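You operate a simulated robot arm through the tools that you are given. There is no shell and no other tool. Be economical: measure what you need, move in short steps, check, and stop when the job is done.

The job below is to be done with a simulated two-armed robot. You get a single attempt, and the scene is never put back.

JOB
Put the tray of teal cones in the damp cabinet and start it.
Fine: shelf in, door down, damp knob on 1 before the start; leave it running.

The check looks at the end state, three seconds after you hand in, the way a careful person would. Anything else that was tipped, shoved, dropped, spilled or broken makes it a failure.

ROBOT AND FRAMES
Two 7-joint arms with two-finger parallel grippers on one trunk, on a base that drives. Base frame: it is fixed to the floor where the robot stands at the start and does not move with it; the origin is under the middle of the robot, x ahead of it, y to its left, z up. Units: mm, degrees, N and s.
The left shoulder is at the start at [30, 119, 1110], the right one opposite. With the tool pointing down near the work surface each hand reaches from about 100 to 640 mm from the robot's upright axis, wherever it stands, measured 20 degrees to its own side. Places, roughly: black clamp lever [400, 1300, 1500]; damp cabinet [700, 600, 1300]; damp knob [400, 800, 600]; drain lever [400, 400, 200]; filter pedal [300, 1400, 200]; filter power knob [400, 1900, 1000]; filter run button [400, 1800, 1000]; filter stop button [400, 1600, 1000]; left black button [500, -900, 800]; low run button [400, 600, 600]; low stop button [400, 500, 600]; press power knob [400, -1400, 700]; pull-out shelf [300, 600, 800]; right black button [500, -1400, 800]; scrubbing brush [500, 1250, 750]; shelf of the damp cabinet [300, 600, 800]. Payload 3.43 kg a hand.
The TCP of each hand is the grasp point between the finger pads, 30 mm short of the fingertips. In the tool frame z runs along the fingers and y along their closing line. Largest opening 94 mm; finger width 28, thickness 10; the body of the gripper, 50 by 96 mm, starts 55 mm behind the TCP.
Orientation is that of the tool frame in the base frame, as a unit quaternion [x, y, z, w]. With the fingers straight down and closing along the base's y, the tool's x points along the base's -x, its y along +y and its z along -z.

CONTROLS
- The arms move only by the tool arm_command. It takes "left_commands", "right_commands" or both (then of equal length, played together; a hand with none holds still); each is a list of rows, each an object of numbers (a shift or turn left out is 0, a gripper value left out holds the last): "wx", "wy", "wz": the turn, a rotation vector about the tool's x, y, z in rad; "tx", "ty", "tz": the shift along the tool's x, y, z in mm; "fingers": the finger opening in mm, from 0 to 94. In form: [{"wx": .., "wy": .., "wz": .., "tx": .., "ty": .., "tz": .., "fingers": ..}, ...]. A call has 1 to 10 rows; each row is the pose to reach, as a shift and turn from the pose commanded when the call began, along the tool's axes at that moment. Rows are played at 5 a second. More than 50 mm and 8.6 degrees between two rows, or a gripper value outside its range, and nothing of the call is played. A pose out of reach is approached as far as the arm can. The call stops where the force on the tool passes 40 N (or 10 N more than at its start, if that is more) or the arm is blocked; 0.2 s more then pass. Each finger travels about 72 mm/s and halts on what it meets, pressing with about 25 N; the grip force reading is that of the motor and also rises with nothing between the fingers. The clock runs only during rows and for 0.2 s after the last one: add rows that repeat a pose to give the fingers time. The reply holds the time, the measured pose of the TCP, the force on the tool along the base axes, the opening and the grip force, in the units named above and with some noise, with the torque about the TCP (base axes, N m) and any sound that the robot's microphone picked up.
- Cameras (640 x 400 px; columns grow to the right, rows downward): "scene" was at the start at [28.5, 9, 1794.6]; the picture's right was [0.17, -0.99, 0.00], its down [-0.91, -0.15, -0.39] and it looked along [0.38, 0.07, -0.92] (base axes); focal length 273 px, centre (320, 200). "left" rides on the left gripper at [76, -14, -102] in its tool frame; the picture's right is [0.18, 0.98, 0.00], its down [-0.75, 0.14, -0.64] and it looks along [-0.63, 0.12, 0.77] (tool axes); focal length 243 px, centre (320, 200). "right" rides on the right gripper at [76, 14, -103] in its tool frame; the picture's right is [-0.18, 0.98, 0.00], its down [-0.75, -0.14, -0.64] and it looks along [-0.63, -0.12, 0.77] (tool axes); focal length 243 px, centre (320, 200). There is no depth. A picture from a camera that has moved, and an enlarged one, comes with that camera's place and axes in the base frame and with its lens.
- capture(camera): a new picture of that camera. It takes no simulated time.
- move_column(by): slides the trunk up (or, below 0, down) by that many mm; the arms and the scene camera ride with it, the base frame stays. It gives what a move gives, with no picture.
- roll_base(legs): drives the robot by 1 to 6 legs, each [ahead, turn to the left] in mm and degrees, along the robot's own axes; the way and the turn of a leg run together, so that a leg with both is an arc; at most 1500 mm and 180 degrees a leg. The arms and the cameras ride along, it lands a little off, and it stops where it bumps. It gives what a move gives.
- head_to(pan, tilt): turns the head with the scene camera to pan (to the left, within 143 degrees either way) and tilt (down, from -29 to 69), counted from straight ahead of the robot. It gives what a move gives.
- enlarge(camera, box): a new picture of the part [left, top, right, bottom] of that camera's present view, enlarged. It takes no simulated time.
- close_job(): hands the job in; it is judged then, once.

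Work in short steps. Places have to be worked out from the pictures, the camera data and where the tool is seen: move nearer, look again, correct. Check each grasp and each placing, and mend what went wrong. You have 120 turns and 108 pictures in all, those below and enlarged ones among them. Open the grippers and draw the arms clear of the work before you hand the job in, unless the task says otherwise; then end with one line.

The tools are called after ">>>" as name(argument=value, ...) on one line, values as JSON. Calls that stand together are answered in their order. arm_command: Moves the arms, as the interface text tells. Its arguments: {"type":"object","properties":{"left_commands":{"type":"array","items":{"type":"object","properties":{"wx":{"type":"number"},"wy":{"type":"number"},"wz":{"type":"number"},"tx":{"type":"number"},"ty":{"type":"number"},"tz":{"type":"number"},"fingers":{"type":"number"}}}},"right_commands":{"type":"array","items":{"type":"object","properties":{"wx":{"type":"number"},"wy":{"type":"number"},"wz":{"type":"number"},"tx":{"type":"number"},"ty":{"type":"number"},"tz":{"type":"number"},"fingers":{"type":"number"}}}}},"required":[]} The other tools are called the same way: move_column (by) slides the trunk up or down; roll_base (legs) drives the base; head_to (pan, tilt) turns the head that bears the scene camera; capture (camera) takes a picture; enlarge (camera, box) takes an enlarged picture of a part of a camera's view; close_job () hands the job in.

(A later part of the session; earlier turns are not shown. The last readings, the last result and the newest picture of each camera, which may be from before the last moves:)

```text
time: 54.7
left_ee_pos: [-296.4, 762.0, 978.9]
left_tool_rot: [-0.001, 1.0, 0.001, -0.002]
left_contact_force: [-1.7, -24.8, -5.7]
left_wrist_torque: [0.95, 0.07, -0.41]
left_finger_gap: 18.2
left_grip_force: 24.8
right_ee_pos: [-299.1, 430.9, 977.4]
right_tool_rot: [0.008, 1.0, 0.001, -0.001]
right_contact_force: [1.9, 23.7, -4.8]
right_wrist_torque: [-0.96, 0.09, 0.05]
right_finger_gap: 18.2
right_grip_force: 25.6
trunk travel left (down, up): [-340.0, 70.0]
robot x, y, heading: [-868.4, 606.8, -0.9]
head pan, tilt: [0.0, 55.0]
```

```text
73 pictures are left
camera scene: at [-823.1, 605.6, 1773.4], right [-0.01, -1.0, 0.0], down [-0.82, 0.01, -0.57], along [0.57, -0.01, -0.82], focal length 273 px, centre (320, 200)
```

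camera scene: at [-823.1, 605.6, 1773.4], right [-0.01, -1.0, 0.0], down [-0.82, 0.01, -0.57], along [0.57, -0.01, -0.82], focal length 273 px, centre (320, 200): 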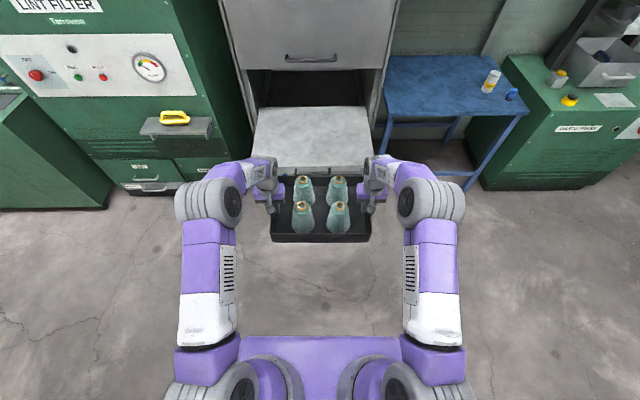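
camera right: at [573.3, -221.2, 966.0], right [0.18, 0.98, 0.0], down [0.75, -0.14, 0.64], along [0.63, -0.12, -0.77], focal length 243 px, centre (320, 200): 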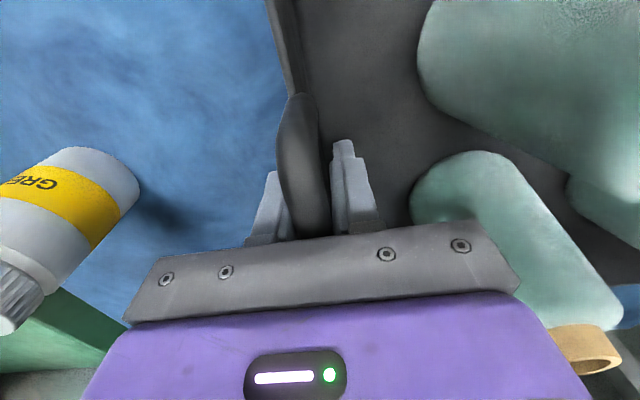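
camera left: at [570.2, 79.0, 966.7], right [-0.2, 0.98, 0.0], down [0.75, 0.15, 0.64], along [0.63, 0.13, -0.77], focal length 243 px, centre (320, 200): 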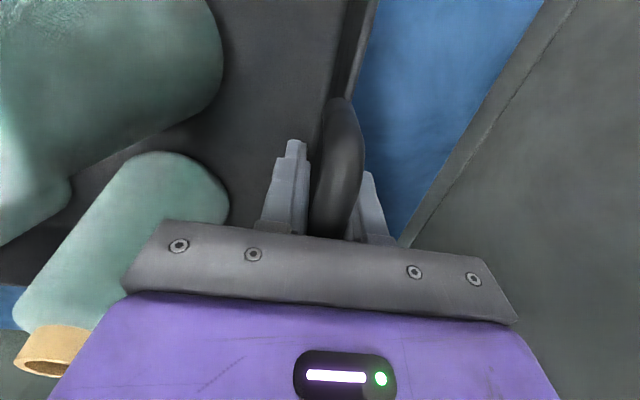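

I ease the tension between the hands, square up the heading and drive 525 mm forward to bring the tray over the shelf.

>>> arm_command(left_commands=[{"ty": -2}, {"ty": -2}], right_commands=[{"ty": 2}, {"ty": 2}])

>>> roll_base(legs=[[0, 1.2], [300, 0]])

>>> capture(camera="scene")

```text
time: 55.3
left_ee_pos: [-295.6, 763.7, 978.2]
left_tool_rot: [-0.002, 1.0, 0.003, -0.002]
left_contact_force: [-0.8, 10.3, -4.1]
left_wrist_torque: [-0.34, -0.07, -0.46]
left_finger_gap: 18.0
left_grip_force: 25.1
right_ee_pos: [-298.0, 430.1, 978.4]
right_tool_rot: [0.008, 1.0, -0.001, -0.001]
right_contact_force: [0.1, -9.5, -5.7]
right_wrist_torque: [0.37, 0.23, 0.15]
right_finger_gap: 18.0
right_grip_force: 24.9
trunk travel left (down, up): [-340.0, 70.0]
robot x, y, heading: [-864.4, 604.5, -0.9]
head pan, tilt: [0.0, 55.0]
```

```text
time: 57.7
left_ee_pos: [1.1, 776.4, 977.8]
left_tool_rot: [-0.012, 1.0, 0.002, -0.002]
left_contact_force: [-1.7, 20.5, -5.6]
left_wrist_torque: [-0.77, 0.09, -0.42]
left_finger_gap: 18.1
left_grip_force: 25.3
right_ee_pos: [5.3, 444.4, 977.3]
right_tool_rot: [-0.001, 1.0, 0.0, -0.001]
right_contact_force: [1.2, -20.7, -5.7]
right_wrist_torque: [0.79, 0.11, 0.14]
right_finger_gap: 18.1
right_grip_force: 24.8
trunk travel left (down, up): [-340.0, 70.0]
robot x, y, heading: [-567.2, 611.3, 0.2]
head pan, tilt: [0.0, 55.0]
```

```text
72 pictures are left
camera scene: at [-523.2, 608.8, 1773.4], right [0.01, -1.0, 0.0], down [-0.82, -0.01, -0.57], along [0.57, 0.0, -0.82], focal length 273 px, centre (320, 200)
```

scene: 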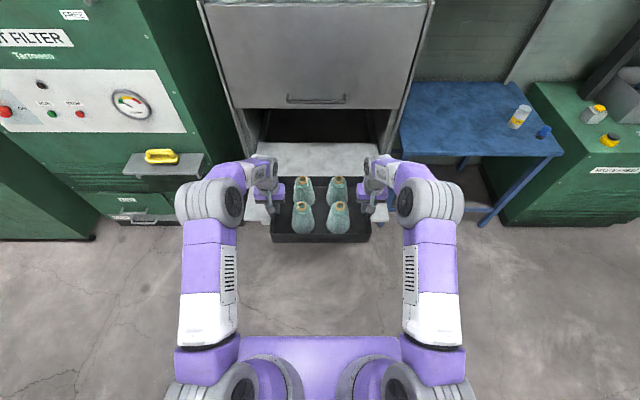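

The tray is well centred on the cabinet. I drive 225 mm further.

>>> arm_command(left_commands=[{"ty": 1.2}, {"ty": 1.2}], right_commands=[{"ty": -1.2}, {"ty": -1.2}])

>>> roll_base(legs=[[225, 0]])

>>> capture(camera="scene")

>>> capture(camera="right")

```text
time: 58.3
left_ee_pos: [0.6, 777.1, 978.7]
left_tool_rot: [-0.011, 1.0, 0.003, -0.003]
left_contact_force: [-0.8, -5.7, -5.4]
left_wrist_torque: [0.25, -0.02, -0.42]
left_finger_gap: 18.1
left_grip_force: 25.0
right_ee_pos: [4.6, 444.0, 976.4]
right_tool_rot: [-0.003, 1.0, 0.0, -0.002]
right_contact_force: [0.1, 6.7, -5.2]
right_wrist_torque: [-0.25, 0.2, 0.15]
right_finger_gap: 18.1
right_grip_force: 24.9
trunk travel left (down, up): [-340.0, 70.0]
robot x, y, heading: [-568.4, 607.3, 0.2]
head pan, tilt: [0.0, 55.0]
```

```text
time: 60.0
left_ee_pos: [223.1, 779.2, 978.1]
left_tool_rot: [-0.012, 1.0, 0.001, -0.003]
left_contact_force: [-0.4, -16.4, -5.1]
left_wrist_torque: [0.67, 0.1, -0.44]
left_finger_gap: 18.0
left_grip_force: 25.1
right_ee_pos: [228.4, 448.3, 977.6]
right_tool_rot: [-0.003, 1.0, -0.001, -0.001]
right_contact_force: [0.9, 16.1, -4.7]
right_wrist_torque: [-0.62, 0.04, 0.1]
right_finger_gap: 18.0
right_grip_force: 25.0
trunk travel left (down, up): [-340.0, 70.0]
robot x, y, heading: [-345.4, 611.1, 0.5]
head pan, tilt: [0.0, 55.0]
```

```text
71 pictures are left
camera scene: at [-300.3, 610.8, 1773.4], right [0.01, -1.0, 0.0], down [-0.82, -0.01, -0.57], along [0.57, 0.01, -0.82], focal length 273 px, centre (320, 200)
```

scene: 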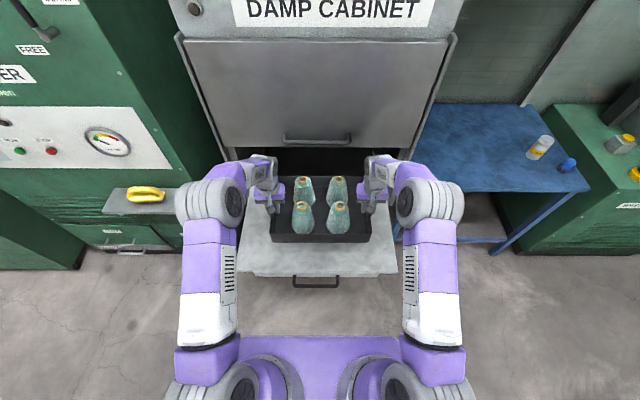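

```text
70 pictures are left
camera right: at [153.8, 462.7, 1080.0], right [0.18, 0.98, 0.0], down [0.76, -0.14, 0.64], along [0.63, -0.11, -0.77], focal length 243 px, centre (320, 200)
```

right: 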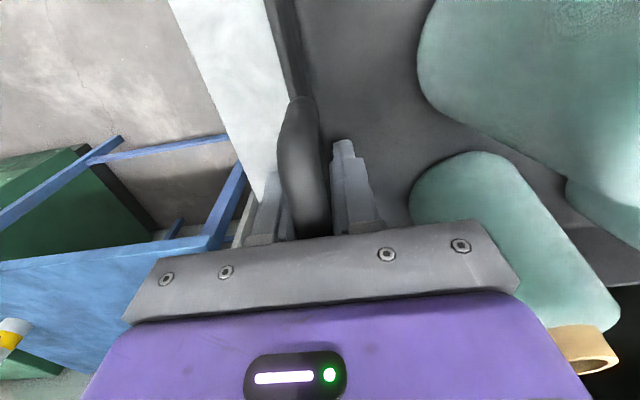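

The tray is over the shelf (shelf x from 43, y 336…931). I lower by 95 mm first and read the forces.

>>> arm_command(left_commands=[{"ty": -1}, {"ty": -1}], right_commands=[{"ty": 1}, {"ty": 1}])

>>> move_column(by=-95)

>>> capture(camera="right")

>>> capture(camera="scene")

```text
time: 60.6
left_ee_pos: [222.4, 780.3, 977.8]
left_tool_rot: [-0.012, 1.0, 0.003, -0.003]
left_contact_force: [-0.4, 5.9, -5.3]
left_wrist_torque: [-0.23, -0.08, -0.46]
left_finger_gap: 17.9
left_grip_force: 24.9
right_ee_pos: [228.4, 447.6, 978.2]
right_tool_rot: [-0.004, 1.0, -0.001, -0.002]
right_contact_force: [1.4, -4.8, -5.6]
right_wrist_torque: [0.17, 0.27, 0.16]
right_finger_gap: 18.0
right_grip_force: 24.9
trunk travel left (down, up): [-340.0, 70.0]
robot x, y, heading: [-346.8, 612.4, 0.3]
head pan, tilt: [0.0, 55.0]
```

```text
time: 61.9
left_ee_pos: [222.2, 779.8, 884.1]
left_tool_rot: [-0.013, 1.0, 0.002, -0.003]
left_contact_force: [-1.4, 13.3, -5.2]
left_wrist_torque: [-0.46, 0.15, -0.46]
left_finger_gap: 17.9
left_grip_force: 25.4
right_ee_pos: [226.9, 447.3, 883.3]
right_tool_rot: [-0.003, 1.0, 0.0, -0.001]
right_contact_force: [1.5, -11.4, -4.8]
right_wrist_torque: [0.52, 0.0, 0.13]
right_finger_gap: 18.0
right_grip_force: 25.0
trunk travel left (down, up): [-245.0, 165.0]
robot x, y, heading: [-343.2, 609.9, 0.5]
head pan, tilt: [0.0, 55.0]
```

```text
69 pictures are left
camera right: at [153.4, 462.9, 985.3], right [0.18, 0.98, 0.0], down [0.76, -0.14, 0.64], along [0.63, -0.11, -0.77], focal length 243 px, centre (320, 200)
```

right: 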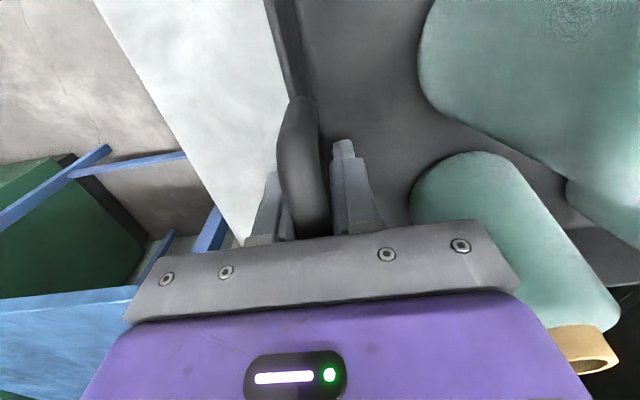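

```text
68 pictures are left
camera scene: at [-301.1, 610.8, 1678.5], right [0.01, -1.0, 0.0], down [-0.82, -0.01, -0.57], along [0.57, 0.01, -0.82], focal length 273 px, centre (320, 200)
```

scene: 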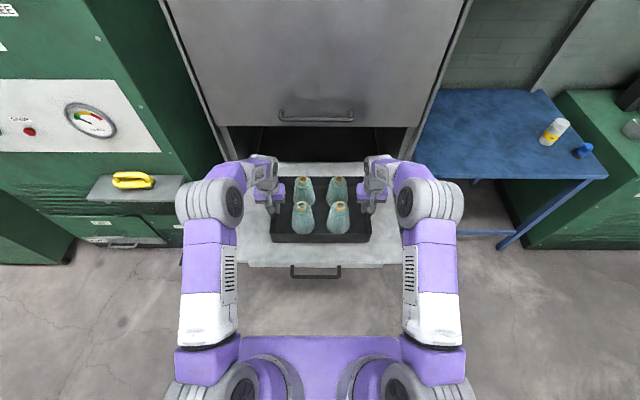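

Still hanging free. I lower in small steps, watching the vertical force.

>>> move_column(by=-15)

>>> move_column(by=-10)

```text
time: 62.5
left_ee_pos: [222.5, 779.1, 867.6]
left_tool_rot: [-0.013, 1.0, 0.002, -0.002]
left_contact_force: [-1.1, 15.2, -5.5]
left_wrist_torque: [-0.61, 0.09, -0.45]
left_finger_gap: 18.1
left_grip_force: 24.9
right_ee_pos: [226.2, 448.0, 867.6]
right_tool_rot: [-0.003, 1.0, 0.0, -0.001]
right_contact_force: [1.3, -15.3, -5.4]
right_wrist_torque: [0.59, 0.05, 0.1]
right_finger_gap: 18.2
right_grip_force: 25.1
trunk travel left (down, up): [-230.0, 180.0]
robot x, y, heading: [-346.6, 611.8, 0.7]
head pan, tilt: [0.0, 55.0]
```

```text
time: 63.1
left_ee_pos: [223.1, 781.3, 859.8]
left_tool_rot: [-0.013, 1.0, 0.001, -0.001]
left_contact_force: [0.3, 17.4, -2.8]
left_wrist_torque: [-0.68, -0.73, -0.45]
left_finger_gap: 18.0
left_grip_force: 24.7
right_ee_pos: [227.2, 448.6, 859.0]
right_tool_rot: [-0.003, 1.0, 0.0, 0.001]
right_contact_force: [0.8, -17.6, 3.5]
right_wrist_torque: [0.72, -0.73, 0.16]
right_finger_gap: 18.3
right_grip_force: 24.8
trunk travel left (down, up): [-220.0, 190.0]
robot x, y, heading: [-346.9, 605.9, 0.6]
head pan, tilt: [0.0, 55.0]
```

The tray has touched the shelf (vertical force vanished). I lower 2 mm more, relieve the squeeze, and open the fingers.

>>> move_column(by=-2)

>>> arm_command(left_commands=[{"ty": 1.3}, {"ty": 1.3}, {"ty": 1.3, "fingers": 30}, {"ty": 1.3, "fingers": 55}, {"ty": 1.3, "fingers": 55}, {"ty": 1.3, "fingers": 55}], right_commands=[{"ty": -1.3}, {"ty": -1.3}, {"ty": -1.3, "fingers": 30}, {"ty": -1.3, "fingers": 55}, {"ty": -1.3, "fingers": 55}, {"ty": -1.3, "fingers": 55}])

>>> capture(camera="left")

>>> capture(camera="right")

```text
time: 63.6
left_ee_pos: [222.5, 780.1, 860.1]
left_tool_rot: [-0.013, 1.0, 0.002, 0.0]
left_contact_force: [3.6, 19.7, 12.0]
left_wrist_torque: [-0.67, 0.8, -0.41]
left_finger_gap: 18.3
left_grip_force: 24.8
right_ee_pos: [228.3, 447.9, 858.7]
right_tool_rot: [-0.002, 1.0, 0.0, 0.002]
right_contact_force: [2.1, -19.7, 20.6]
right_wrist_torque: [0.72, 0.45, 0.13]
right_finger_gap: 18.2
right_grip_force: 25.2
trunk travel left (down, up): [-218.0, 192.0]
robot x, y, heading: [-347.6, 609.4, 0.5]
head pan, tilt: [0.0, 55.0]
```

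```text
time: 65.0
left_ee_pos: [222.4, 779.5, 857.4]
left_tool_rot: [-0.013, 1.0, 0.002, -0.003]
left_contact_force: [-0.8, -0.3, -0.8]
left_wrist_torque: [0.0, -0.02, -0.02]
left_finger_gap: 55.0
left_grip_force: 0.2
right_ee_pos: [227.3, 448.0, 855.7]
right_tool_rot: [-0.003, 1.0, 0.0, -0.001]
right_contact_force: [-0.5, 0.4, -0.4]
right_wrist_torque: [-0.02, 0.0, 0.04]
right_finger_gap: 54.9
right_grip_force: 0.0
trunk travel left (down, up): [-218.0, 192.0]
robot x, y, heading: [-345.1, 611.1, 0.4]
head pan, tilt: [0.0, 55.0]
```

```text
67 pictures are left
camera left: at [146.6, 762.8, 959.8], right [-0.21, 0.98, 0.0], down [0.75, 0.16, 0.64], along [0.62, 0.14, -0.77], focal length 243 px, centre (320, 200)
```

left: 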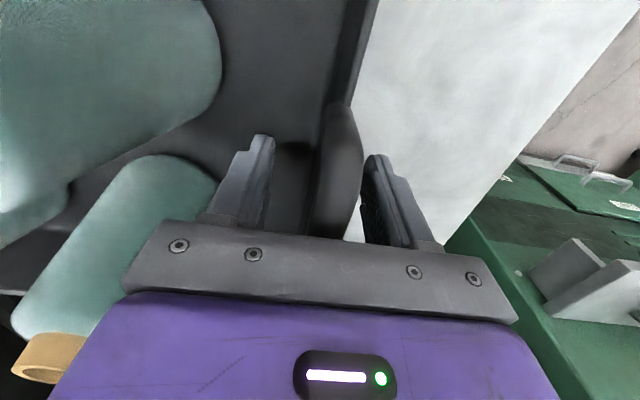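

```text
66 pictures are left
camera right: at [152.7, 462.6, 958.3], right [0.18, 0.98, 0.0], down [0.76, -0.14, 0.64], along [0.63, -0.11, -0.77], focal length 243 px, centre (320, 200)
```

right: 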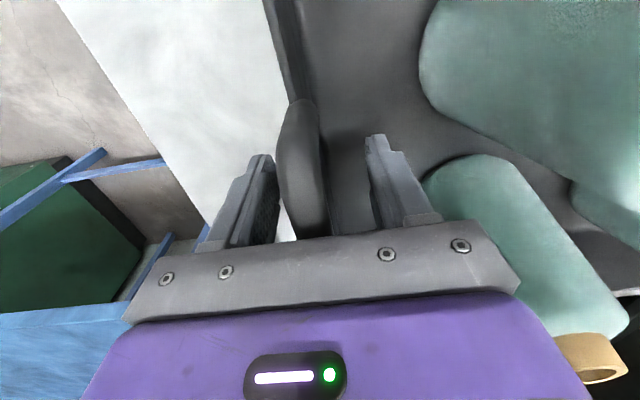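

Released with clear fingers and no forces. I raise the trunk 150 mm and back off 400 mm to view the shelf with the tray.

>>> move_column(by=150)

>>> roll_base(legs=[[-450, 0]])

>>> move_column(by=-250)

>>> head_to(pan=0, tilt=35)

>>> capture(camera="scene")

```text
time: 66.8
left_ee_pos: [221.6, 780.6, 1007.6]
left_tool_rot: [-0.012, 1.0, 0.001, -0.003]
left_contact_force: [0.0, -0.7, 0.4]
left_wrist_torque: [-0.01, 0.01, 0.01]
left_finger_gap: 55.0
left_grip_force: 0.0
right_ee_pos: [226.5, 447.7, 1005.4]
right_tool_rot: [-0.003, 1.0, 0.0, 0.0]
right_contact_force: [-0.7, 0.9, -0.1]
right_wrist_torque: [0.01, 0.01, 0.01]
right_finger_gap: 54.7
right_grip_force: 0.1
trunk travel left (down, up): [-368.0, 42.0]
robot x, y, heading: [-349.3, 607.3, 0.8]
head pan, tilt: [0.0, 55.0]
```

```text
time: 69.5
left_ee_pos: [-227.5, 774.6, 1006.7]
left_tool_rot: [-0.012, 1.0, 0.003, -0.001]
left_contact_force: [-0.1, -0.4, 0.2]
left_wrist_torque: [0.02, -0.03, 0.0]
left_finger_gap: 54.7
left_grip_force: 0.0
right_ee_pos: [-223.0, 442.6, 1005.2]
right_tool_rot: [-0.002, 1.0, 0.0, -0.001]
right_contact_force: [0.0, 0.9, 0.1]
right_wrist_torque: [-0.03, 0.02, -0.01]
right_finger_gap: 55.2
right_grip_force: 0.0
trunk travel left (down, up): [-368.0, 42.0]
robot x, y, heading: [-795.4, 606.7, 0.3]
head pan, tilt: [0.0, 55.0]
```

```text
time: 72.1
left_ee_pos: [-226.9, 773.9, 757.6]
left_tool_rot: [-0.011, 1.0, 0.002, -0.002]
left_contact_force: [-0.2, 0.2, -0.7]
left_wrist_torque: [0.01, 0.01, -0.04]
left_finger_gap: 55.1
left_grip_force: 0.1
right_ee_pos: [-223.0, 441.6, 756.2]
right_tool_rot: [-0.002, 1.0, 0.0, -0.001]
right_contact_force: [-0.3, -1.2, -0.4]
right_wrist_torque: [-0.02, 0.02, -0.02]
right_finger_gap: 55.0
right_grip_force: 0.1
trunk travel left (down, up): [-118.0, 292.0]
robot x, y, heading: [-796.8, 607.3, 0.4]
head pan, tilt: [0.0, 55.0]
```

```text
time: 72.9
left_ee_pos: [-225.9, 774.6, 757.0]
left_tool_rot: [-0.011, 1.0, 0.003, -0.003]
left_contact_force: [-0.2, -0.2, 0.1]
left_wrist_torque: [0.03, 0.0, -0.02]
left_finger_gap: 55.2
left_grip_force: 0.0
right_ee_pos: [-222.6, 443.9, 755.2]
right_tool_rot: [-0.002, 1.0, 0.0, 0.0]
right_contact_force: [-0.5, -0.2, -1.3]
right_wrist_torque: [0.01, 0.0, 0.02]
right_finger_gap: 55.1
right_grip_force: 0.1
trunk travel left (down, up): [-118.0, 292.0]
robot x, y, heading: [-793.1, 606.2, 0.5]
head pan, tilt: [0.0, 35.0]
```

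```text
65 pictures are left
camera scene: at [-735.3, 607.2, 1579.6], right [0.01, -1.0, 0.0], down [-0.57, 0.0, -0.82], along [0.82, 0.01, -0.57], focal length 273 px, centre (320, 200)
```

scene: 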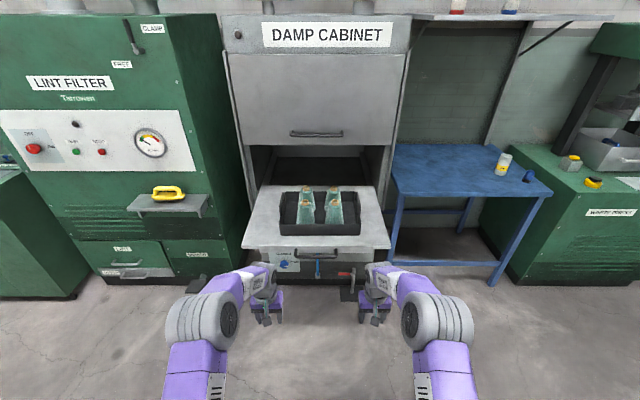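

Tray and cones sit fine on the shelf. Now I pitch both hands to point forward (fingers along +x), closed, in this free space.

>>> arm_command(left_commands=[{"wy": -0.14, "fingers": 0}, {"wy": -0.28}, {"wy": -0.42}, {"wy": -0.56}, {"wy": -0.7}, {"wy": -0.84}, {"wy": -0.84}], right_commands=[{"wy": -0.14, "fingers": 0}, {"wy": -0.28}, {"wy": -0.42}, {"wy": -0.56}, {"wy": -0.7}, {"wy": -0.84}, {"wy": -0.84}])

>>> arm_command(left_commands=[{"wy": -0.14}, {"wy": -0.28}, {"wy": -0.42}, {"wy": -0.56}, {"wy": -0.7}, {"wy": -0.73}, {"wy": -0.73}], right_commands=[{"wy": -0.14}, {"wy": -0.28}, {"wy": -0.42}, {"wy": -0.56}, {"wy": -0.7}, {"wy": -0.73}, {"wy": -0.73}])

>>> capture(camera="scene")

>>> capture(camera="left")

```text
time: 74.5
left_ee_pos: [-227.1, 776.6, 757.7]
left_tool_rot: [-0.01, 0.914, 0.006, 0.406]
left_contact_force: [0.0, 0.0, -0.3]
left_wrist_torque: [0.03, -0.02, -0.03]
left_finger_gap: 0.0
left_grip_force: 24.9
right_ee_pos: [-223.5, 442.5, 754.7]
right_tool_rot: [-0.001, 0.913, 0.0, 0.408]
right_contact_force: [-1.2, 0.3, 0.3]
right_wrist_torque: [0.01, 0.0, -0.02]
right_finger_gap: 0.0
right_grip_force: 24.9
trunk travel left (down, up): [-118.0, 292.0]
robot x, y, heading: [-797.0, 610.8, 0.3]
head pan, tilt: [0.0, 35.0]
```

```text
time: 76.1
left_ee_pos: [-227.3, 776.6, 756.2]
left_tool_rot: [-0.007, 0.708, 0.009, 0.706]
left_contact_force: [-0.8, -0.4, 0.1]
left_wrist_torque: [0.02, 0.0, -0.02]
left_finger_gap: 0.2
left_grip_force: 25.5
right_ee_pos: [-224.2, 443.4, 756.6]
right_tool_rot: [0.0, 0.708, 0.0, 0.706]
right_contact_force: [-0.5, -0.3, -0.2]
right_wrist_torque: [-0.03, 0.0, 0.0]
right_finger_gap: 0.1
right_grip_force: 25.2
trunk travel left (down, up): [-118.0, 292.0]
robot x, y, heading: [-796.3, 609.3, 0.5]
head pan, tilt: [0.0, 35.0]
```

```text
64 pictures are left
camera scene: at [-735.3, 607.2, 1579.7], right [0.01, -1.0, 0.0], down [-0.57, 0.0, -0.82], along [0.82, 0.01, -0.57], focal length 273 px, centre (320, 200)
```

scene: 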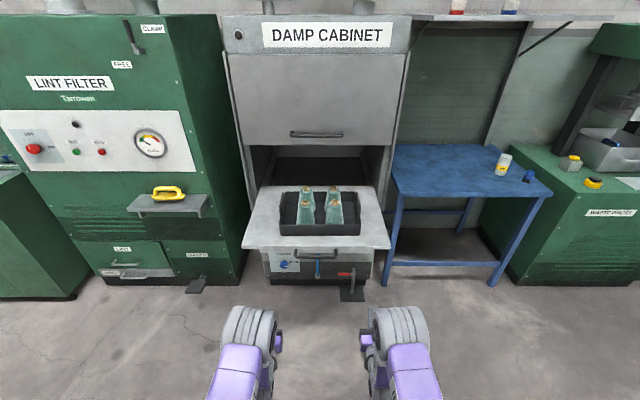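

```text
63 pictures are left
camera left: at [-329.5, 757.9, 681.0], right [-0.02, 0.98, -0.18], down [-0.64, 0.12, 0.76], along [0.77, 0.13, 0.63], focal length 243 px, centre (320, 200)
```

left: 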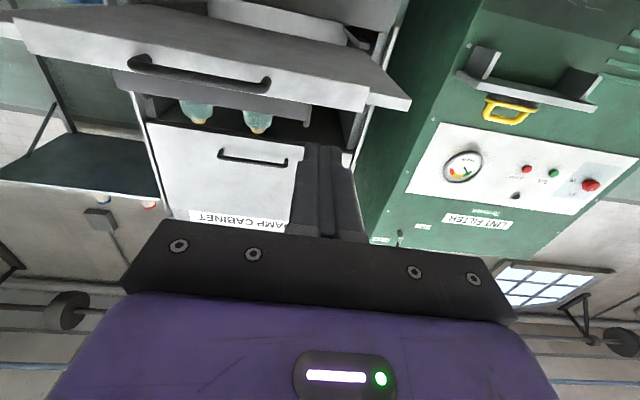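

I zoom on the shelf front as seen by the left wrist camera (upside-down) to place the front face and handle.

>>> enlarge(camera="left", box=[0, 0, 420, 260])

>>> enlarge(camera="scene", box=[220, 170, 410, 300])

```text
1.52 times, centred on (210, 130) of left
camera zoom: at [-329.5, 757.9, 681.0], right [-0.02, 0.98, -0.18], down [-0.64, 0.12, 0.76], along [0.77, 0.13, 0.63], focal length 370 px, centre (488, 307)
```

zoom: 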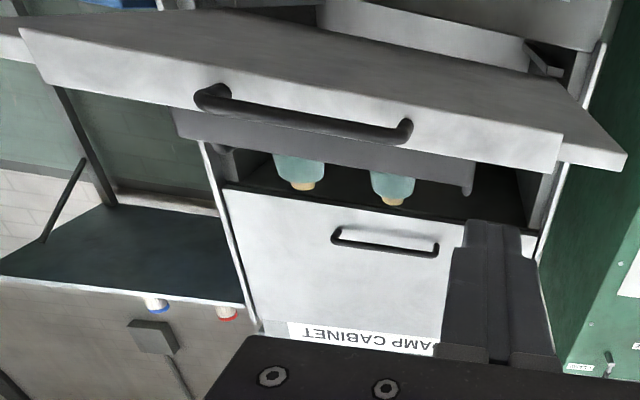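

```text
3.08 times, centred on (315, 235) of scene
camera zoom: at [-735.3, 607.2, 1579.7], right [0.01, -1.0, 0.0], down [-0.57, 0.0, -0.82], along [0.82, 0.01, -0.57], focal length 839 px, centre (335, 92)
```

zoom: 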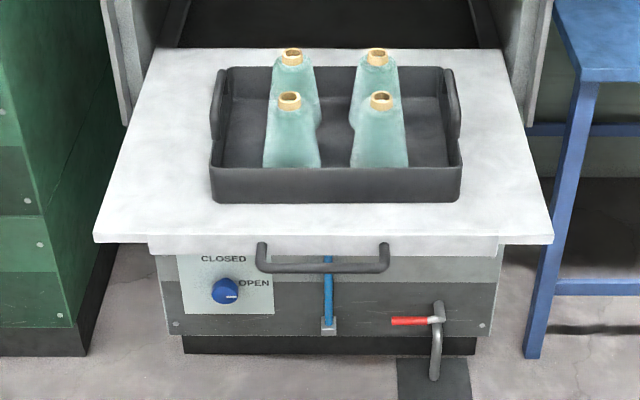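

The apron face spans z≈763–803 at x≈43, with the handle at y 549–716. I set the fingertips at z≈784, y≈482 and 782, and drive up to just short of the face.

>>> arm_command(left_commands=[{"tx": -14, "ty": 6}, {"tx": -28, "ty": 6}, {"tx": -28, "ty": 6}], right_commands=[{"tx": -14, "ty": 20}, {"tx": -28, "ty": 38}, {"tx": -28, "ty": 38}])

>>> roll_base(legs=[[205, 0]])

>>> head_to(pan=0, tilt=45)

>>> capture(camera="scene")

>>> capture(camera="left")

```text
time: 76.9
left_ee_pos: [-227.5, 781.6, 785.2]
left_tool_rot: [-0.006, 0.709, 0.008, 0.705]
left_contact_force: [0.0, -0.4, -0.9]
left_wrist_torque: [-0.02, -0.03, -0.03]
left_finger_gap: 0.1
left_grip_force: 25.2
right_ee_pos: [-222.3, 482.1, 784.3]
right_tool_rot: [-0.003, 0.708, 0.003, 0.706]
right_contact_force: [0.8, 1.0, -0.9]
right_wrist_torque: [0.0, -0.03, -0.01]
right_finger_gap: 0.0
right_grip_force: 25.0
trunk travel left (down, up): [-118.0, 292.0]
robot x, y, heading: [-796.7, 607.9, 0.3]
head pan, tilt: [0.0, 35.0]
```

```text
time: 78.5
left_ee_pos: [-21.4, 782.8, 783.8]
left_tool_rot: [-0.006, 0.71, 0.009, 0.704]
left_contact_force: [0.8, 0.2, -0.6]
left_wrist_torque: [-0.02, 0.01, -0.01]
left_finger_gap: 0.0
left_grip_force: 25.2
right_ee_pos: [-15.5, 482.7, 784.0]
right_tool_rot: [-0.002, 0.708, 0.002, 0.706]
right_contact_force: [-0.1, -0.2, -0.5]
right_wrist_torque: [-0.01, -0.02, 0.01]
right_finger_gap: 0.1
right_grip_force: 25.2
trunk travel left (down, up): [-118.0, 292.0]
robot x, y, heading: [-585.8, 609.6, 0.2]
head pan, tilt: [0.0, 35.0]
```

```text
time: 79.3
left_ee_pos: [-20.6, 781.3, 784.8]
left_tool_rot: [-0.006, 0.709, 0.009, 0.705]
left_contact_force: [0.1, -1.4, 0.6]
left_wrist_torque: [0.01, -0.05, 0.0]
left_finger_gap: 0.0
left_grip_force: 25.1
right_ee_pos: [-16.0, 481.7, 783.6]
right_tool_rot: [-0.001, 0.708, 0.002, 0.706]
right_contact_force: [0.1, 0.4, -0.2]
right_wrist_torque: [0.03, -0.02, 0.01]
right_finger_gap: 0.0
right_grip_force: 25.3
trunk travel left (down, up): [-118.0, 292.0]
robot x, y, heading: [-589.3, 607.4, 0.3]
head pan, tilt: [0.0, 45.0]
```

```text
60 pictures are left
camera scene: at [-535.8, 608.4, 1564.9], right [0.01, -1.0, 0.0], down [-0.71, 0.0, -0.71], along [0.71, 0.0, -0.71], focal length 273 px, centre (320, 200)
```

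scene: 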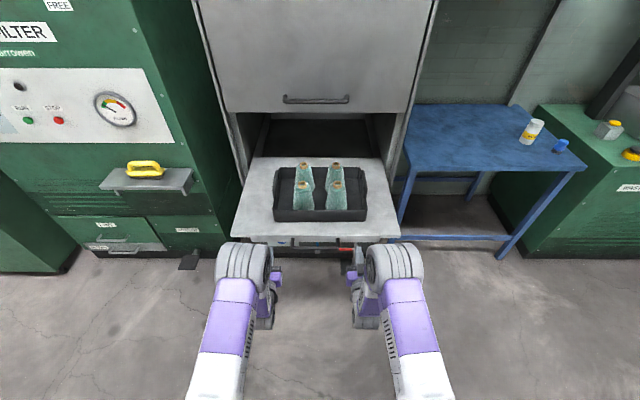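

```text
59 pictures are left
camera left: at [-123.7, 765.0, 709.2], right [-0.02, 0.98, -0.18], down [-0.64, 0.12, 0.76], along [0.77, 0.13, 0.63], focal length 243 px, centre (320, 200)
```

left: 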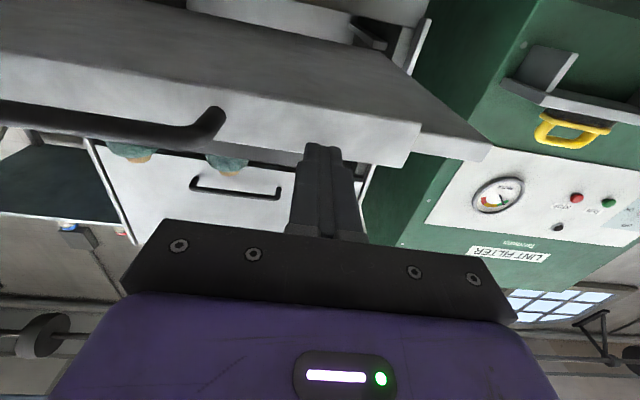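

The tips aim well within the face, just slightly low; I raise 5 mm and start pushing with the base, 200 mm first.

>>> arm_command(left_commands=[{"tx": -5}, {"tx": -5}], right_commands=[{"tx": -5}, {"tx": -5}])

>>> roll_base(legs=[[200, 0]])

>>> capture(camera="scene")

```text
time: 79.9
left_ee_pos: [-21.4, 782.3, 789.9]
left_tool_rot: [-0.006, 0.709, 0.008, 0.705]
left_contact_force: [-0.2, 0.3, -0.2]
left_wrist_torque: [-0.01, 0.0, -0.01]
left_finger_gap: 0.0
left_grip_force: 25.3
right_ee_pos: [-15.7, 482.3, 788.5]
right_tool_rot: [-0.001, 0.708, 0.002, 0.707]
right_contact_force: [0.7, -0.2, 0.2]
right_wrist_torque: [-0.02, 0.02, -0.02]
right_finger_gap: 0.1
right_grip_force: 25.1
trunk travel left (down, up): [-118.0, 292.0]
robot x, y, heading: [-586.0, 607.7, 0.3]
head pan, tilt: [0.0, 45.0]
```

```text
time: 81.5
left_ee_pos: [178.9, 783.4, 789.6]
left_tool_rot: [-0.005, 0.709, 0.008, 0.705]
left_contact_force: [0.4, -0.5, -0.6]
left_wrist_torque: [0.03, -0.03, 0.01]
left_finger_gap: 0.0
left_grip_force: 24.4
right_ee_pos: [183.3, 483.2, 788.7]
right_tool_rot: [-0.001, 0.708, 0.001, 0.706]
right_contact_force: [-0.2, 0.7, 0.5]
right_wrist_torque: [0.01, -0.02, 0.0]
right_finger_gap: 0.0
right_grip_force: 25.1
trunk travel left (down, up): [-118.0, 292.0]
robot x, y, heading: [-391.0, 613.0, 0.3]
head pan, tilt: [0.0, 45.0]
```

```text
58 pictures are left
camera scene: at [-335.7, 609.4, 1564.8], right [0.0, -1.0, 0.0], down [-0.71, 0.0, -0.71], along [0.71, 0.0, -0.71], focal length 273 px, centre (320, 200)
```

scene: 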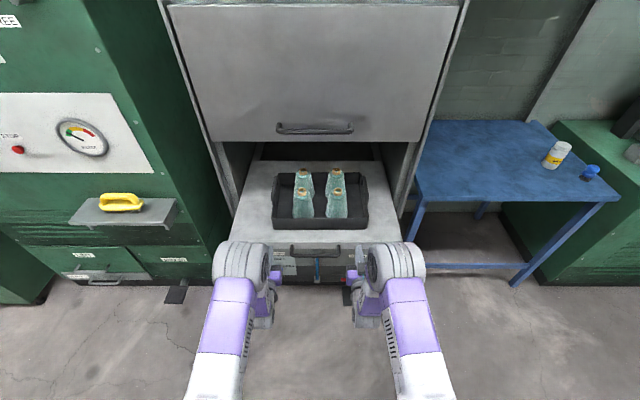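

The shelf slides in easily with the tray riding along. I push another 150 mm.

>>> roll_base(legs=[[150, 0]])

>>> capture(camera="scene")

>>> capture(camera="left")

```text
time: 82.8
left_ee_pos: [326.9, 785.8, 788.4]
left_tool_rot: [-0.007, 0.709, 0.009, 0.705]
left_contact_force: [-0.2, -0.8, 0.7]
left_wrist_torque: [0.0, 0.0, 0.03]
left_finger_gap: 0.0
left_grip_force: 25.1
right_ee_pos: [333.3, 483.1, 788.0]
right_tool_rot: [-0.001, 0.709, 0.002, 0.705]
right_contact_force: [0.9, -0.2, -0.2]
right_wrist_torque: [-0.03, -0.01, 0.01]
right_finger_gap: 0.2
right_grip_force: 24.8
trunk travel left (down, up): [-118.0, 292.0]
robot x, y, heading: [-242.1, 609.2, 0.6]
head pan, tilt: [0.0, 45.0]
```

```text
57 pictures are left
camera scene: at [-186.5, 610.3, 1564.8], right [0.01, -1.0, 0.0], down [-0.71, 0.0, -0.71], along [0.71, 0.0, -0.71], focal length 273 px, centre (320, 200)
```

scene: 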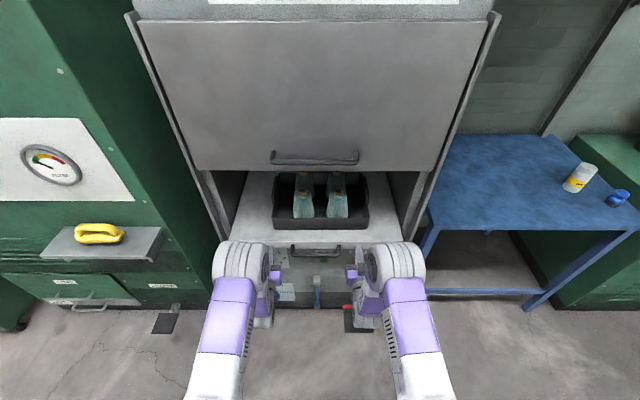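

```text
56 pictures are left
camera left: at [224.7, 767.1, 714.1], right [-0.02, 0.98, -0.18], down [-0.64, 0.12, 0.76], along [0.77, 0.13, 0.63], focal length 243 px, centre (320, 200)
```

left: 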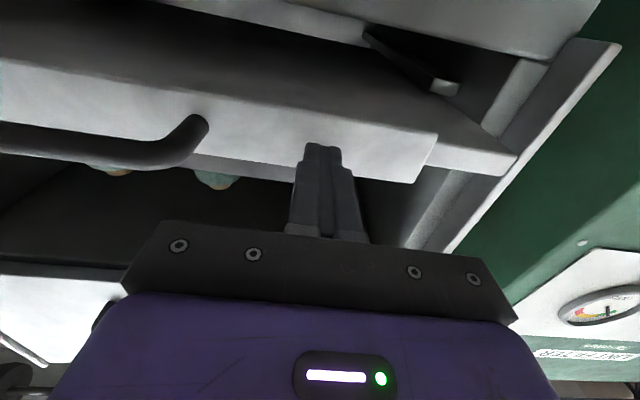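

Continuing in, 40 mm at a time.

>>> roll_base(legs=[[40, 0]])

>>> capture(camera="scene")

>>> capture(camera="left")

```text
time: 83.7
left_ee_pos: [367.2, 785.8, 789.4]
left_tool_rot: [-0.006, 0.709, 0.008, 0.705]
left_contact_force: [-0.1, -0.2, -0.5]
left_wrist_torque: [-0.02, -0.05, 0.03]
left_finger_gap: 0.1
left_grip_force: 24.9
right_ee_pos: [372.7, 483.9, 788.4]
right_tool_rot: [-0.002, 0.708, 0.002, 0.706]
right_contact_force: [0.0, 0.3, -1.0]
right_wrist_torque: [0.01, -0.02, 0.03]
right_finger_gap: 0.0
right_grip_force: 25.0
trunk travel left (down, up): [-118.0, 292.0]
robot x, y, heading: [-198.7, 611.7, 0.5]
head pan, tilt: [0.0, 45.0]
```

```text
55 pictures are left
camera scene: at [-146.3, 610.6, 1564.8], right [0.01, -1.0, 0.0], down [-0.71, 0.0, -0.71], along [0.71, 0.0, -0.71], focal length 273 px, centre (320, 200)
```

scene: 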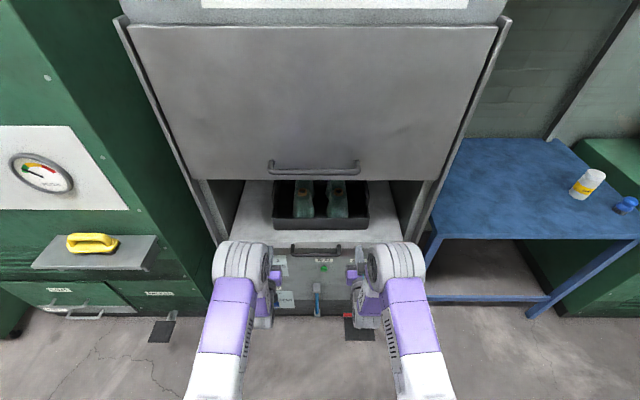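

```text
54 pictures are left
camera left: at [264.7, 767.5, 714.0], right [-0.02, 0.98, -0.18], down [-0.64, 0.12, 0.76], along [0.77, 0.13, 0.63], focal length 243 px, centre (320, 200)
```

left: 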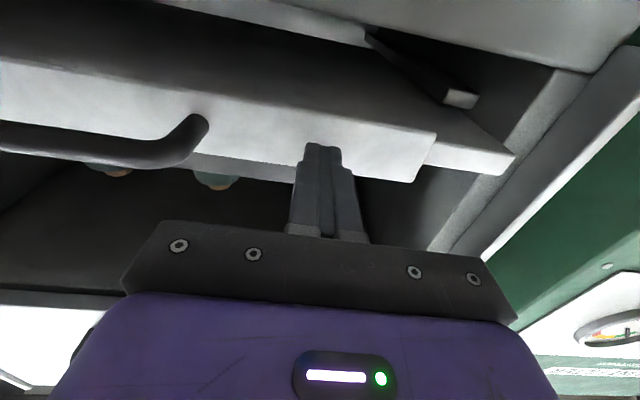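

Still no resistance; keep pushing in 25 mm steps until it stops.

>>> roll_base(legs=[[25, 0]])

>>> capture(camera="left")

```text
time: 84.5
left_ee_pos: [392.6, 783.9, 789.6]
left_tool_rot: [-0.006, 0.709, 0.009, 0.705]
left_contact_force: [0.1, 0.2, -0.2]
left_wrist_torque: [0.01, -0.01, -0.02]
left_finger_gap: 0.3
left_grip_force: 25.1
right_ee_pos: [395.9, 484.6, 788.2]
right_tool_rot: [-0.001, 0.709, 0.001, 0.705]
right_contact_force: [0.9, 0.1, -1.1]
right_wrist_torque: [-0.03, 0.0, -0.04]
right_finger_gap: 0.0
right_grip_force: 25.0
trunk travel left (down, up): [-118.0, 292.0]
robot x, y, heading: [-177.3, 611.5, 0.4]
head pan, tilt: [0.0, 45.0]
```

```text
53 pictures are left
camera left: at [289.5, 767.6, 714.0], right [-0.02, 0.98, -0.18], down [-0.64, 0.12, 0.76], along [0.77, 0.13, 0.63], focal length 243 px, centre (320, 200)
```

left: 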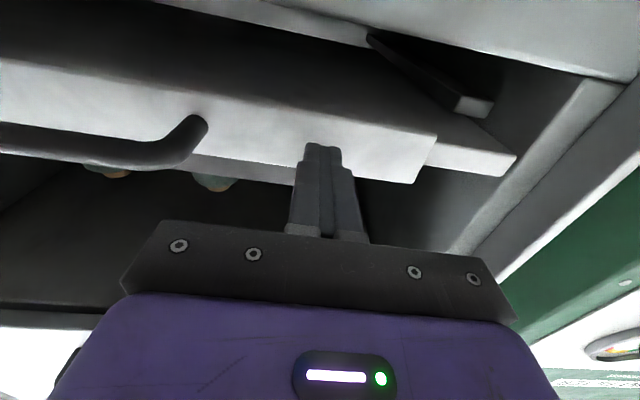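

>>> roll_base(legs=[[25, 0]])

>>> capture(camera="left")

>>> capture(camera="scene")

```text
time: 85.3
left_ee_pos: [416.7, 784.7, 789.6]
left_tool_rot: [-0.007, 0.709, 0.009, 0.705]
left_contact_force: [0.9, -0.2, -0.3]
left_wrist_torque: [0.0, 0.0, 0.0]
left_finger_gap: 0.0
left_grip_force: 24.8
right_ee_pos: [420.9, 484.9, 786.4]
right_tool_rot: [-0.001, 0.709, 0.002, 0.705]
right_contact_force: [0.5, -0.1, -0.4]
right_wrist_torque: [-0.04, -0.01, 0.02]
right_finger_gap: 0.0
right_grip_force: 25.7
trunk travel left (down, up): [-118.0, 292.0]
robot x, y, heading: [-153.2, 614.2, 0.5]
head pan, tilt: [0.0, 45.0]
```

```text
52 pictures are left
camera left: at [314.4, 767.7, 713.9], right [-0.02, 0.98, -0.18], down [-0.64, 0.12, 0.76], along [0.77, 0.13, 0.63], focal length 243 px, centre (320, 200)
```

left: 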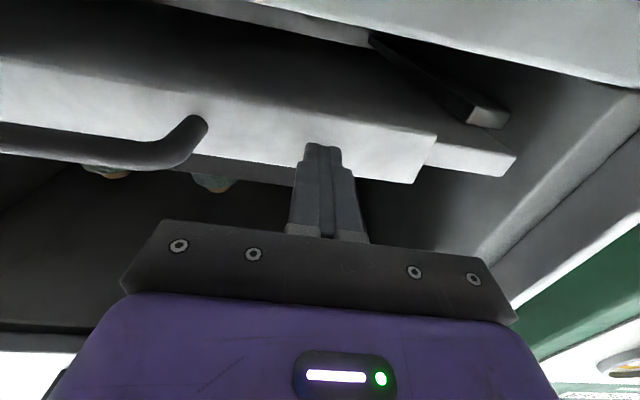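

```text
51 pictures are left
camera scene: at [-96.4, 610.9, 1564.8], right [0.01, -1.0, 0.0], down [-0.71, 0.0, -0.71], along [0.71, 0.0, -0.71], focal length 273 px, centre (320, 200)
```

scene: 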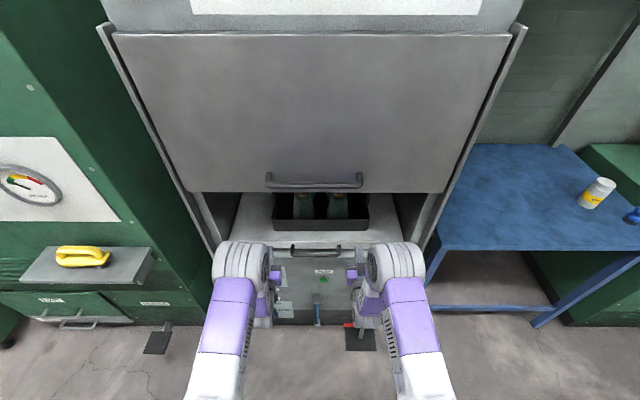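

>>> roll_base(legs=[[25, 0]])

>>> capture(camera="left")

```text
time: 86.1
left_ee_pos: [441.7, 785.0, 790.0]
left_tool_rot: [-0.006, 0.709, 0.008, 0.705]
left_contact_force: [0.3, -0.1, 0.0]
left_wrist_torque: [0.01, -0.05, 0.0]
left_finger_gap: 0.2
left_grip_force: 24.7
right_ee_pos: [447.2, 484.8, 787.6]
right_tool_rot: [-0.001, 0.709, 0.001, 0.706]
right_contact_force: [0.4, -0.8, -0.1]
right_wrist_torque: [-0.02, -0.03, -0.02]
right_finger_gap: 0.1
right_grip_force: 24.9
trunk travel left (down, up): [-118.0, 292.0]
robot x, y, heading: [-128.6, 610.1, 0.7]
head pan, tilt: [0.0, 45.0]
```

```text
50 pictures are left
camera left: at [339.2, 767.9, 713.9], right [-0.02, 0.98, -0.18], down [-0.64, 0.12, 0.76], along [0.77, 0.13, 0.63], focal length 243 px, centre (320, 200)
```

left: 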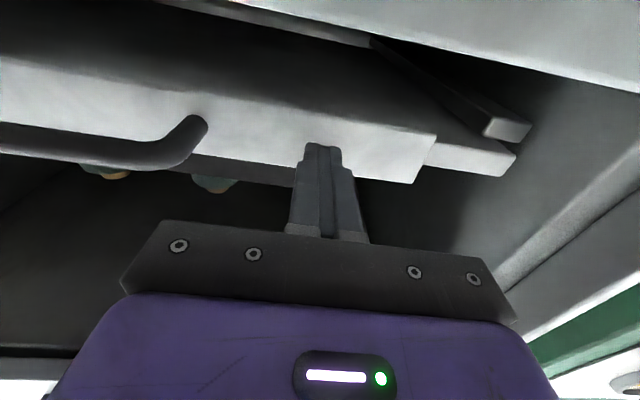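

>>> roll_base(legs=[[25, 0]])

>>> capture(camera="left")

>>> capture(camera="scene")

```text
time: 87.0
left_ee_pos: [465.5, 785.3, 790.1]
left_tool_rot: [-0.006, 0.709, 0.008, 0.705]
left_contact_force: [0.7, -0.2, -0.2]
left_wrist_torque: [-0.02, 0.02, 0.0]
left_finger_gap: 0.3
left_grip_force: 25.1
right_ee_pos: [472.6, 484.1, 786.5]
right_tool_rot: [-0.002, 0.709, 0.002, 0.705]
right_contact_force: [0.0, 0.4, 0.0]
right_wrist_torque: [0.02, -0.01, 0.0]
right_finger_gap: 0.0
right_grip_force: 25.2
trunk travel left (down, up): [-118.0, 292.0]
robot x, y, heading: [-98.2, 613.5, 0.3]
head pan, tilt: [0.0, 45.0]
```

```text
49 pictures are left
camera left: at [364.0, 768.0, 713.9], right [-0.02, 0.98, -0.18], down [-0.64, 0.12, 0.76], along [0.77, 0.13, 0.63], focal length 243 px, centre (320, 200)
```

left: 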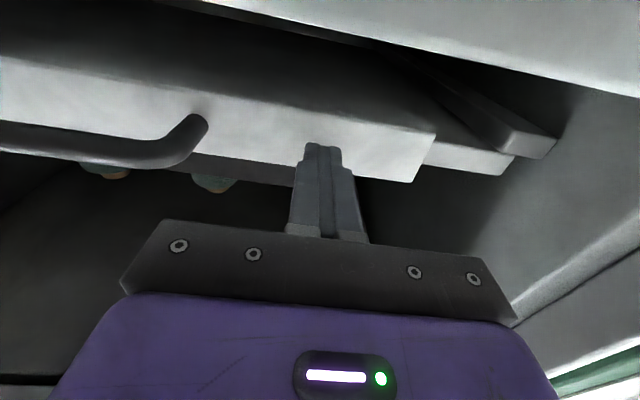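

```text
48 pictures are left
camera scene: at [-46.7, 611.2, 1564.8], right [0.01, -1.0, 0.0], down [-0.71, 0.0, -0.71], along [0.71, 0.0, -0.71], focal length 273 px, centre (320, 200)
```

scene: 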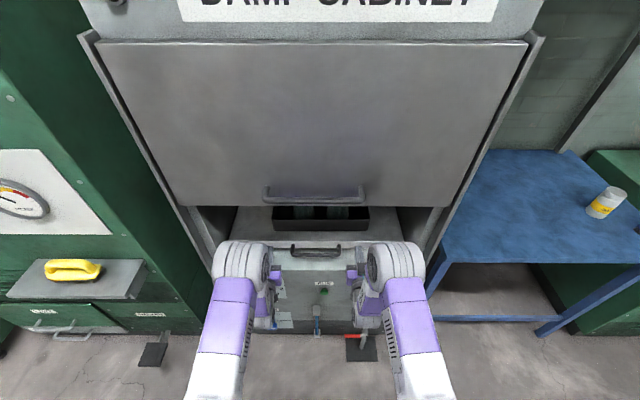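

I now push with the arms themselves in 5 mm rows so the force limit catches the end stop.

>>> arm_command(left_commands=[{"tz": 5}, {"tz": 10}, {"tz": 15}, {"tz": 20}, {"tz": 25}, {"tz": 30}, {"tz": 35}, {"tz": 40}], right_commands=[{"tz": 5}, {"tz": 10}, {"tz": 15}, {"tz": 20}, {"tz": 25}, {"tz": 30}, {"tz": 35}, {"tz": 40}])

>>> capture(camera="left")

```text
time: 87.8
left_ee_pos: [477.6, 786.3, 792.2]
left_tool_rot: [-0.007, 0.708, 0.01, 0.706]
left_contact_force: [0.0, 0.3, 0.2]
left_wrist_torque: [0.02, 0.0, 0.01]
left_finger_gap: 0.0
left_grip_force: 25.2
right_ee_pos: [479.5, 485.4, 788.5]
right_tool_rot: [-0.002, 0.709, 0.002, 0.705]
right_contact_force: [-18.4, 0.2, 8.9]
right_wrist_torque: [-0.05, -0.53, -0.05]
right_finger_gap: 0.1
right_grip_force: 25.4
trunk travel left (down, up): [-118.0, 292.0]
robot x, y, heading: [-105.6, 610.1, 0.1]
head pan, tilt: [0.0, 45.0]
stopped in row 3 (right hand): the force on the tool passed its limit at 46 N (the readings are from after the stop); the commanded pose is now the measured one
```

```text
47 pictures are left
camera left: at [374.6, 768.3, 715.7], right [-0.02, 0.98, -0.18], down [-0.64, 0.12, 0.76], along [0.77, 0.13, 0.63], focal length 243 px, centre (320, 200)
```

left: 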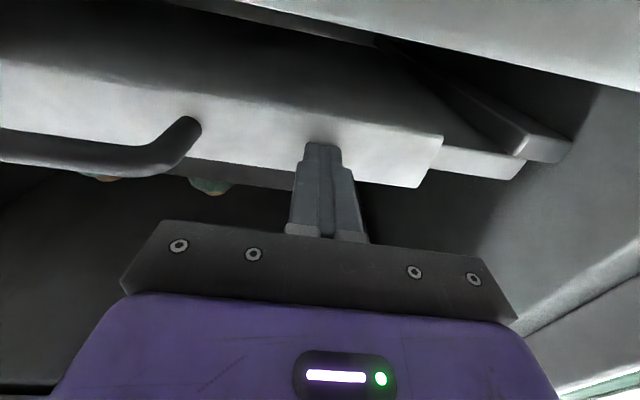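

The shelf hit its end stop (force 46 N) and is flush with the rail ends. I back off 250 mm and look at the front.

>>> roll_base(legs=[[-350, 0]])

>>> head_to(pan=0, tilt=35)

>>> capture(camera="scene")

>>> enlarge(camera="scene", box=[210, 60, 430, 320])

```text
time: 90.0
left_ee_pos: [131.6, 785.1, 790.2]
left_tool_rot: [-0.008, 0.709, 0.01, 0.706]
left_contact_force: [-0.5, 0.4, -0.2]
left_wrist_torque: [-0.05, 0.03, 0.0]
left_finger_gap: 0.0
left_grip_force: 25.1
right_ee_pos: [135.5, 483.8, 786.7]
right_tool_rot: [-0.002, 0.711, 0.002, 0.703]
right_contact_force: [-0.3, -0.2, 0.6]
right_wrist_torque: [-0.03, 0.01, 0.02]
right_finger_gap: 0.0
right_grip_force: 24.9
trunk travel left (down, up): [-118.0, 292.0]
robot x, y, heading: [-446.5, 606.2, 0.9]
head pan, tilt: [0.0, 45.0]
```

```text
time: 90.7
left_ee_pos: [132.4, 785.5, 789.6]
left_tool_rot: [-0.007, 0.709, 0.009, 0.705]
left_contact_force: [-0.1, -0.6, -0.3]
left_wrist_torque: [0.02, 0.0, -0.02]
left_finger_gap: 0.0
left_grip_force: 25.0
right_ee_pos: [135.6, 483.5, 785.1]
right_tool_rot: [-0.002, 0.711, 0.003, 0.703]
right_contact_force: [-0.6, -0.4, -0.3]
right_wrist_torque: [0.0, -0.02, -0.04]
right_finger_gap: 0.0
right_grip_force: 24.9
trunk travel left (down, up): [-118.0, 292.0]
robot x, y, heading: [-447.7, 608.4, 0.7]
head pan, tilt: [0.0, 35.0]
```

```text
46 pictures are left
camera scene: at [-387.9, 608.9, 1579.6], right [0.01, -1.0, 0.0], down [-0.57, 0.0, -0.82], along [0.82, 0.01, -0.57], focal length 273 px, centre (320, 200)
```

scene: 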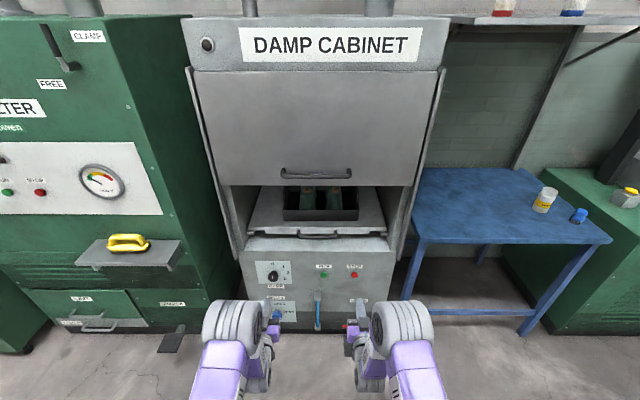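

```text
1.54 times, centred on (320, 190) of scene
camera zoom: at [-387.9, 608.9, 1579.6], right [0.01, -1.0, 0.0], down [-0.57, 0.0, -0.82], along [0.82, 0.01, -0.57], focal length 420 px, centre (320, 215)
```

zoom: 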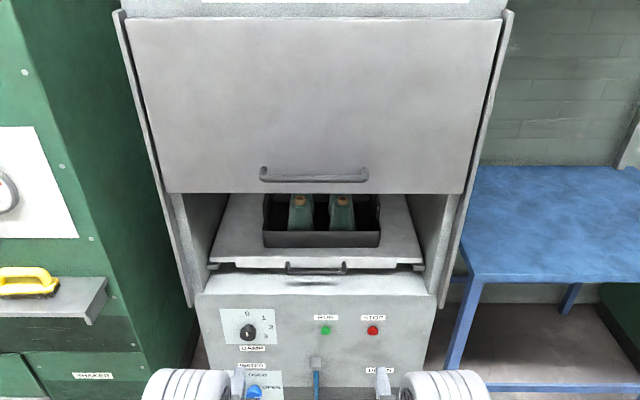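

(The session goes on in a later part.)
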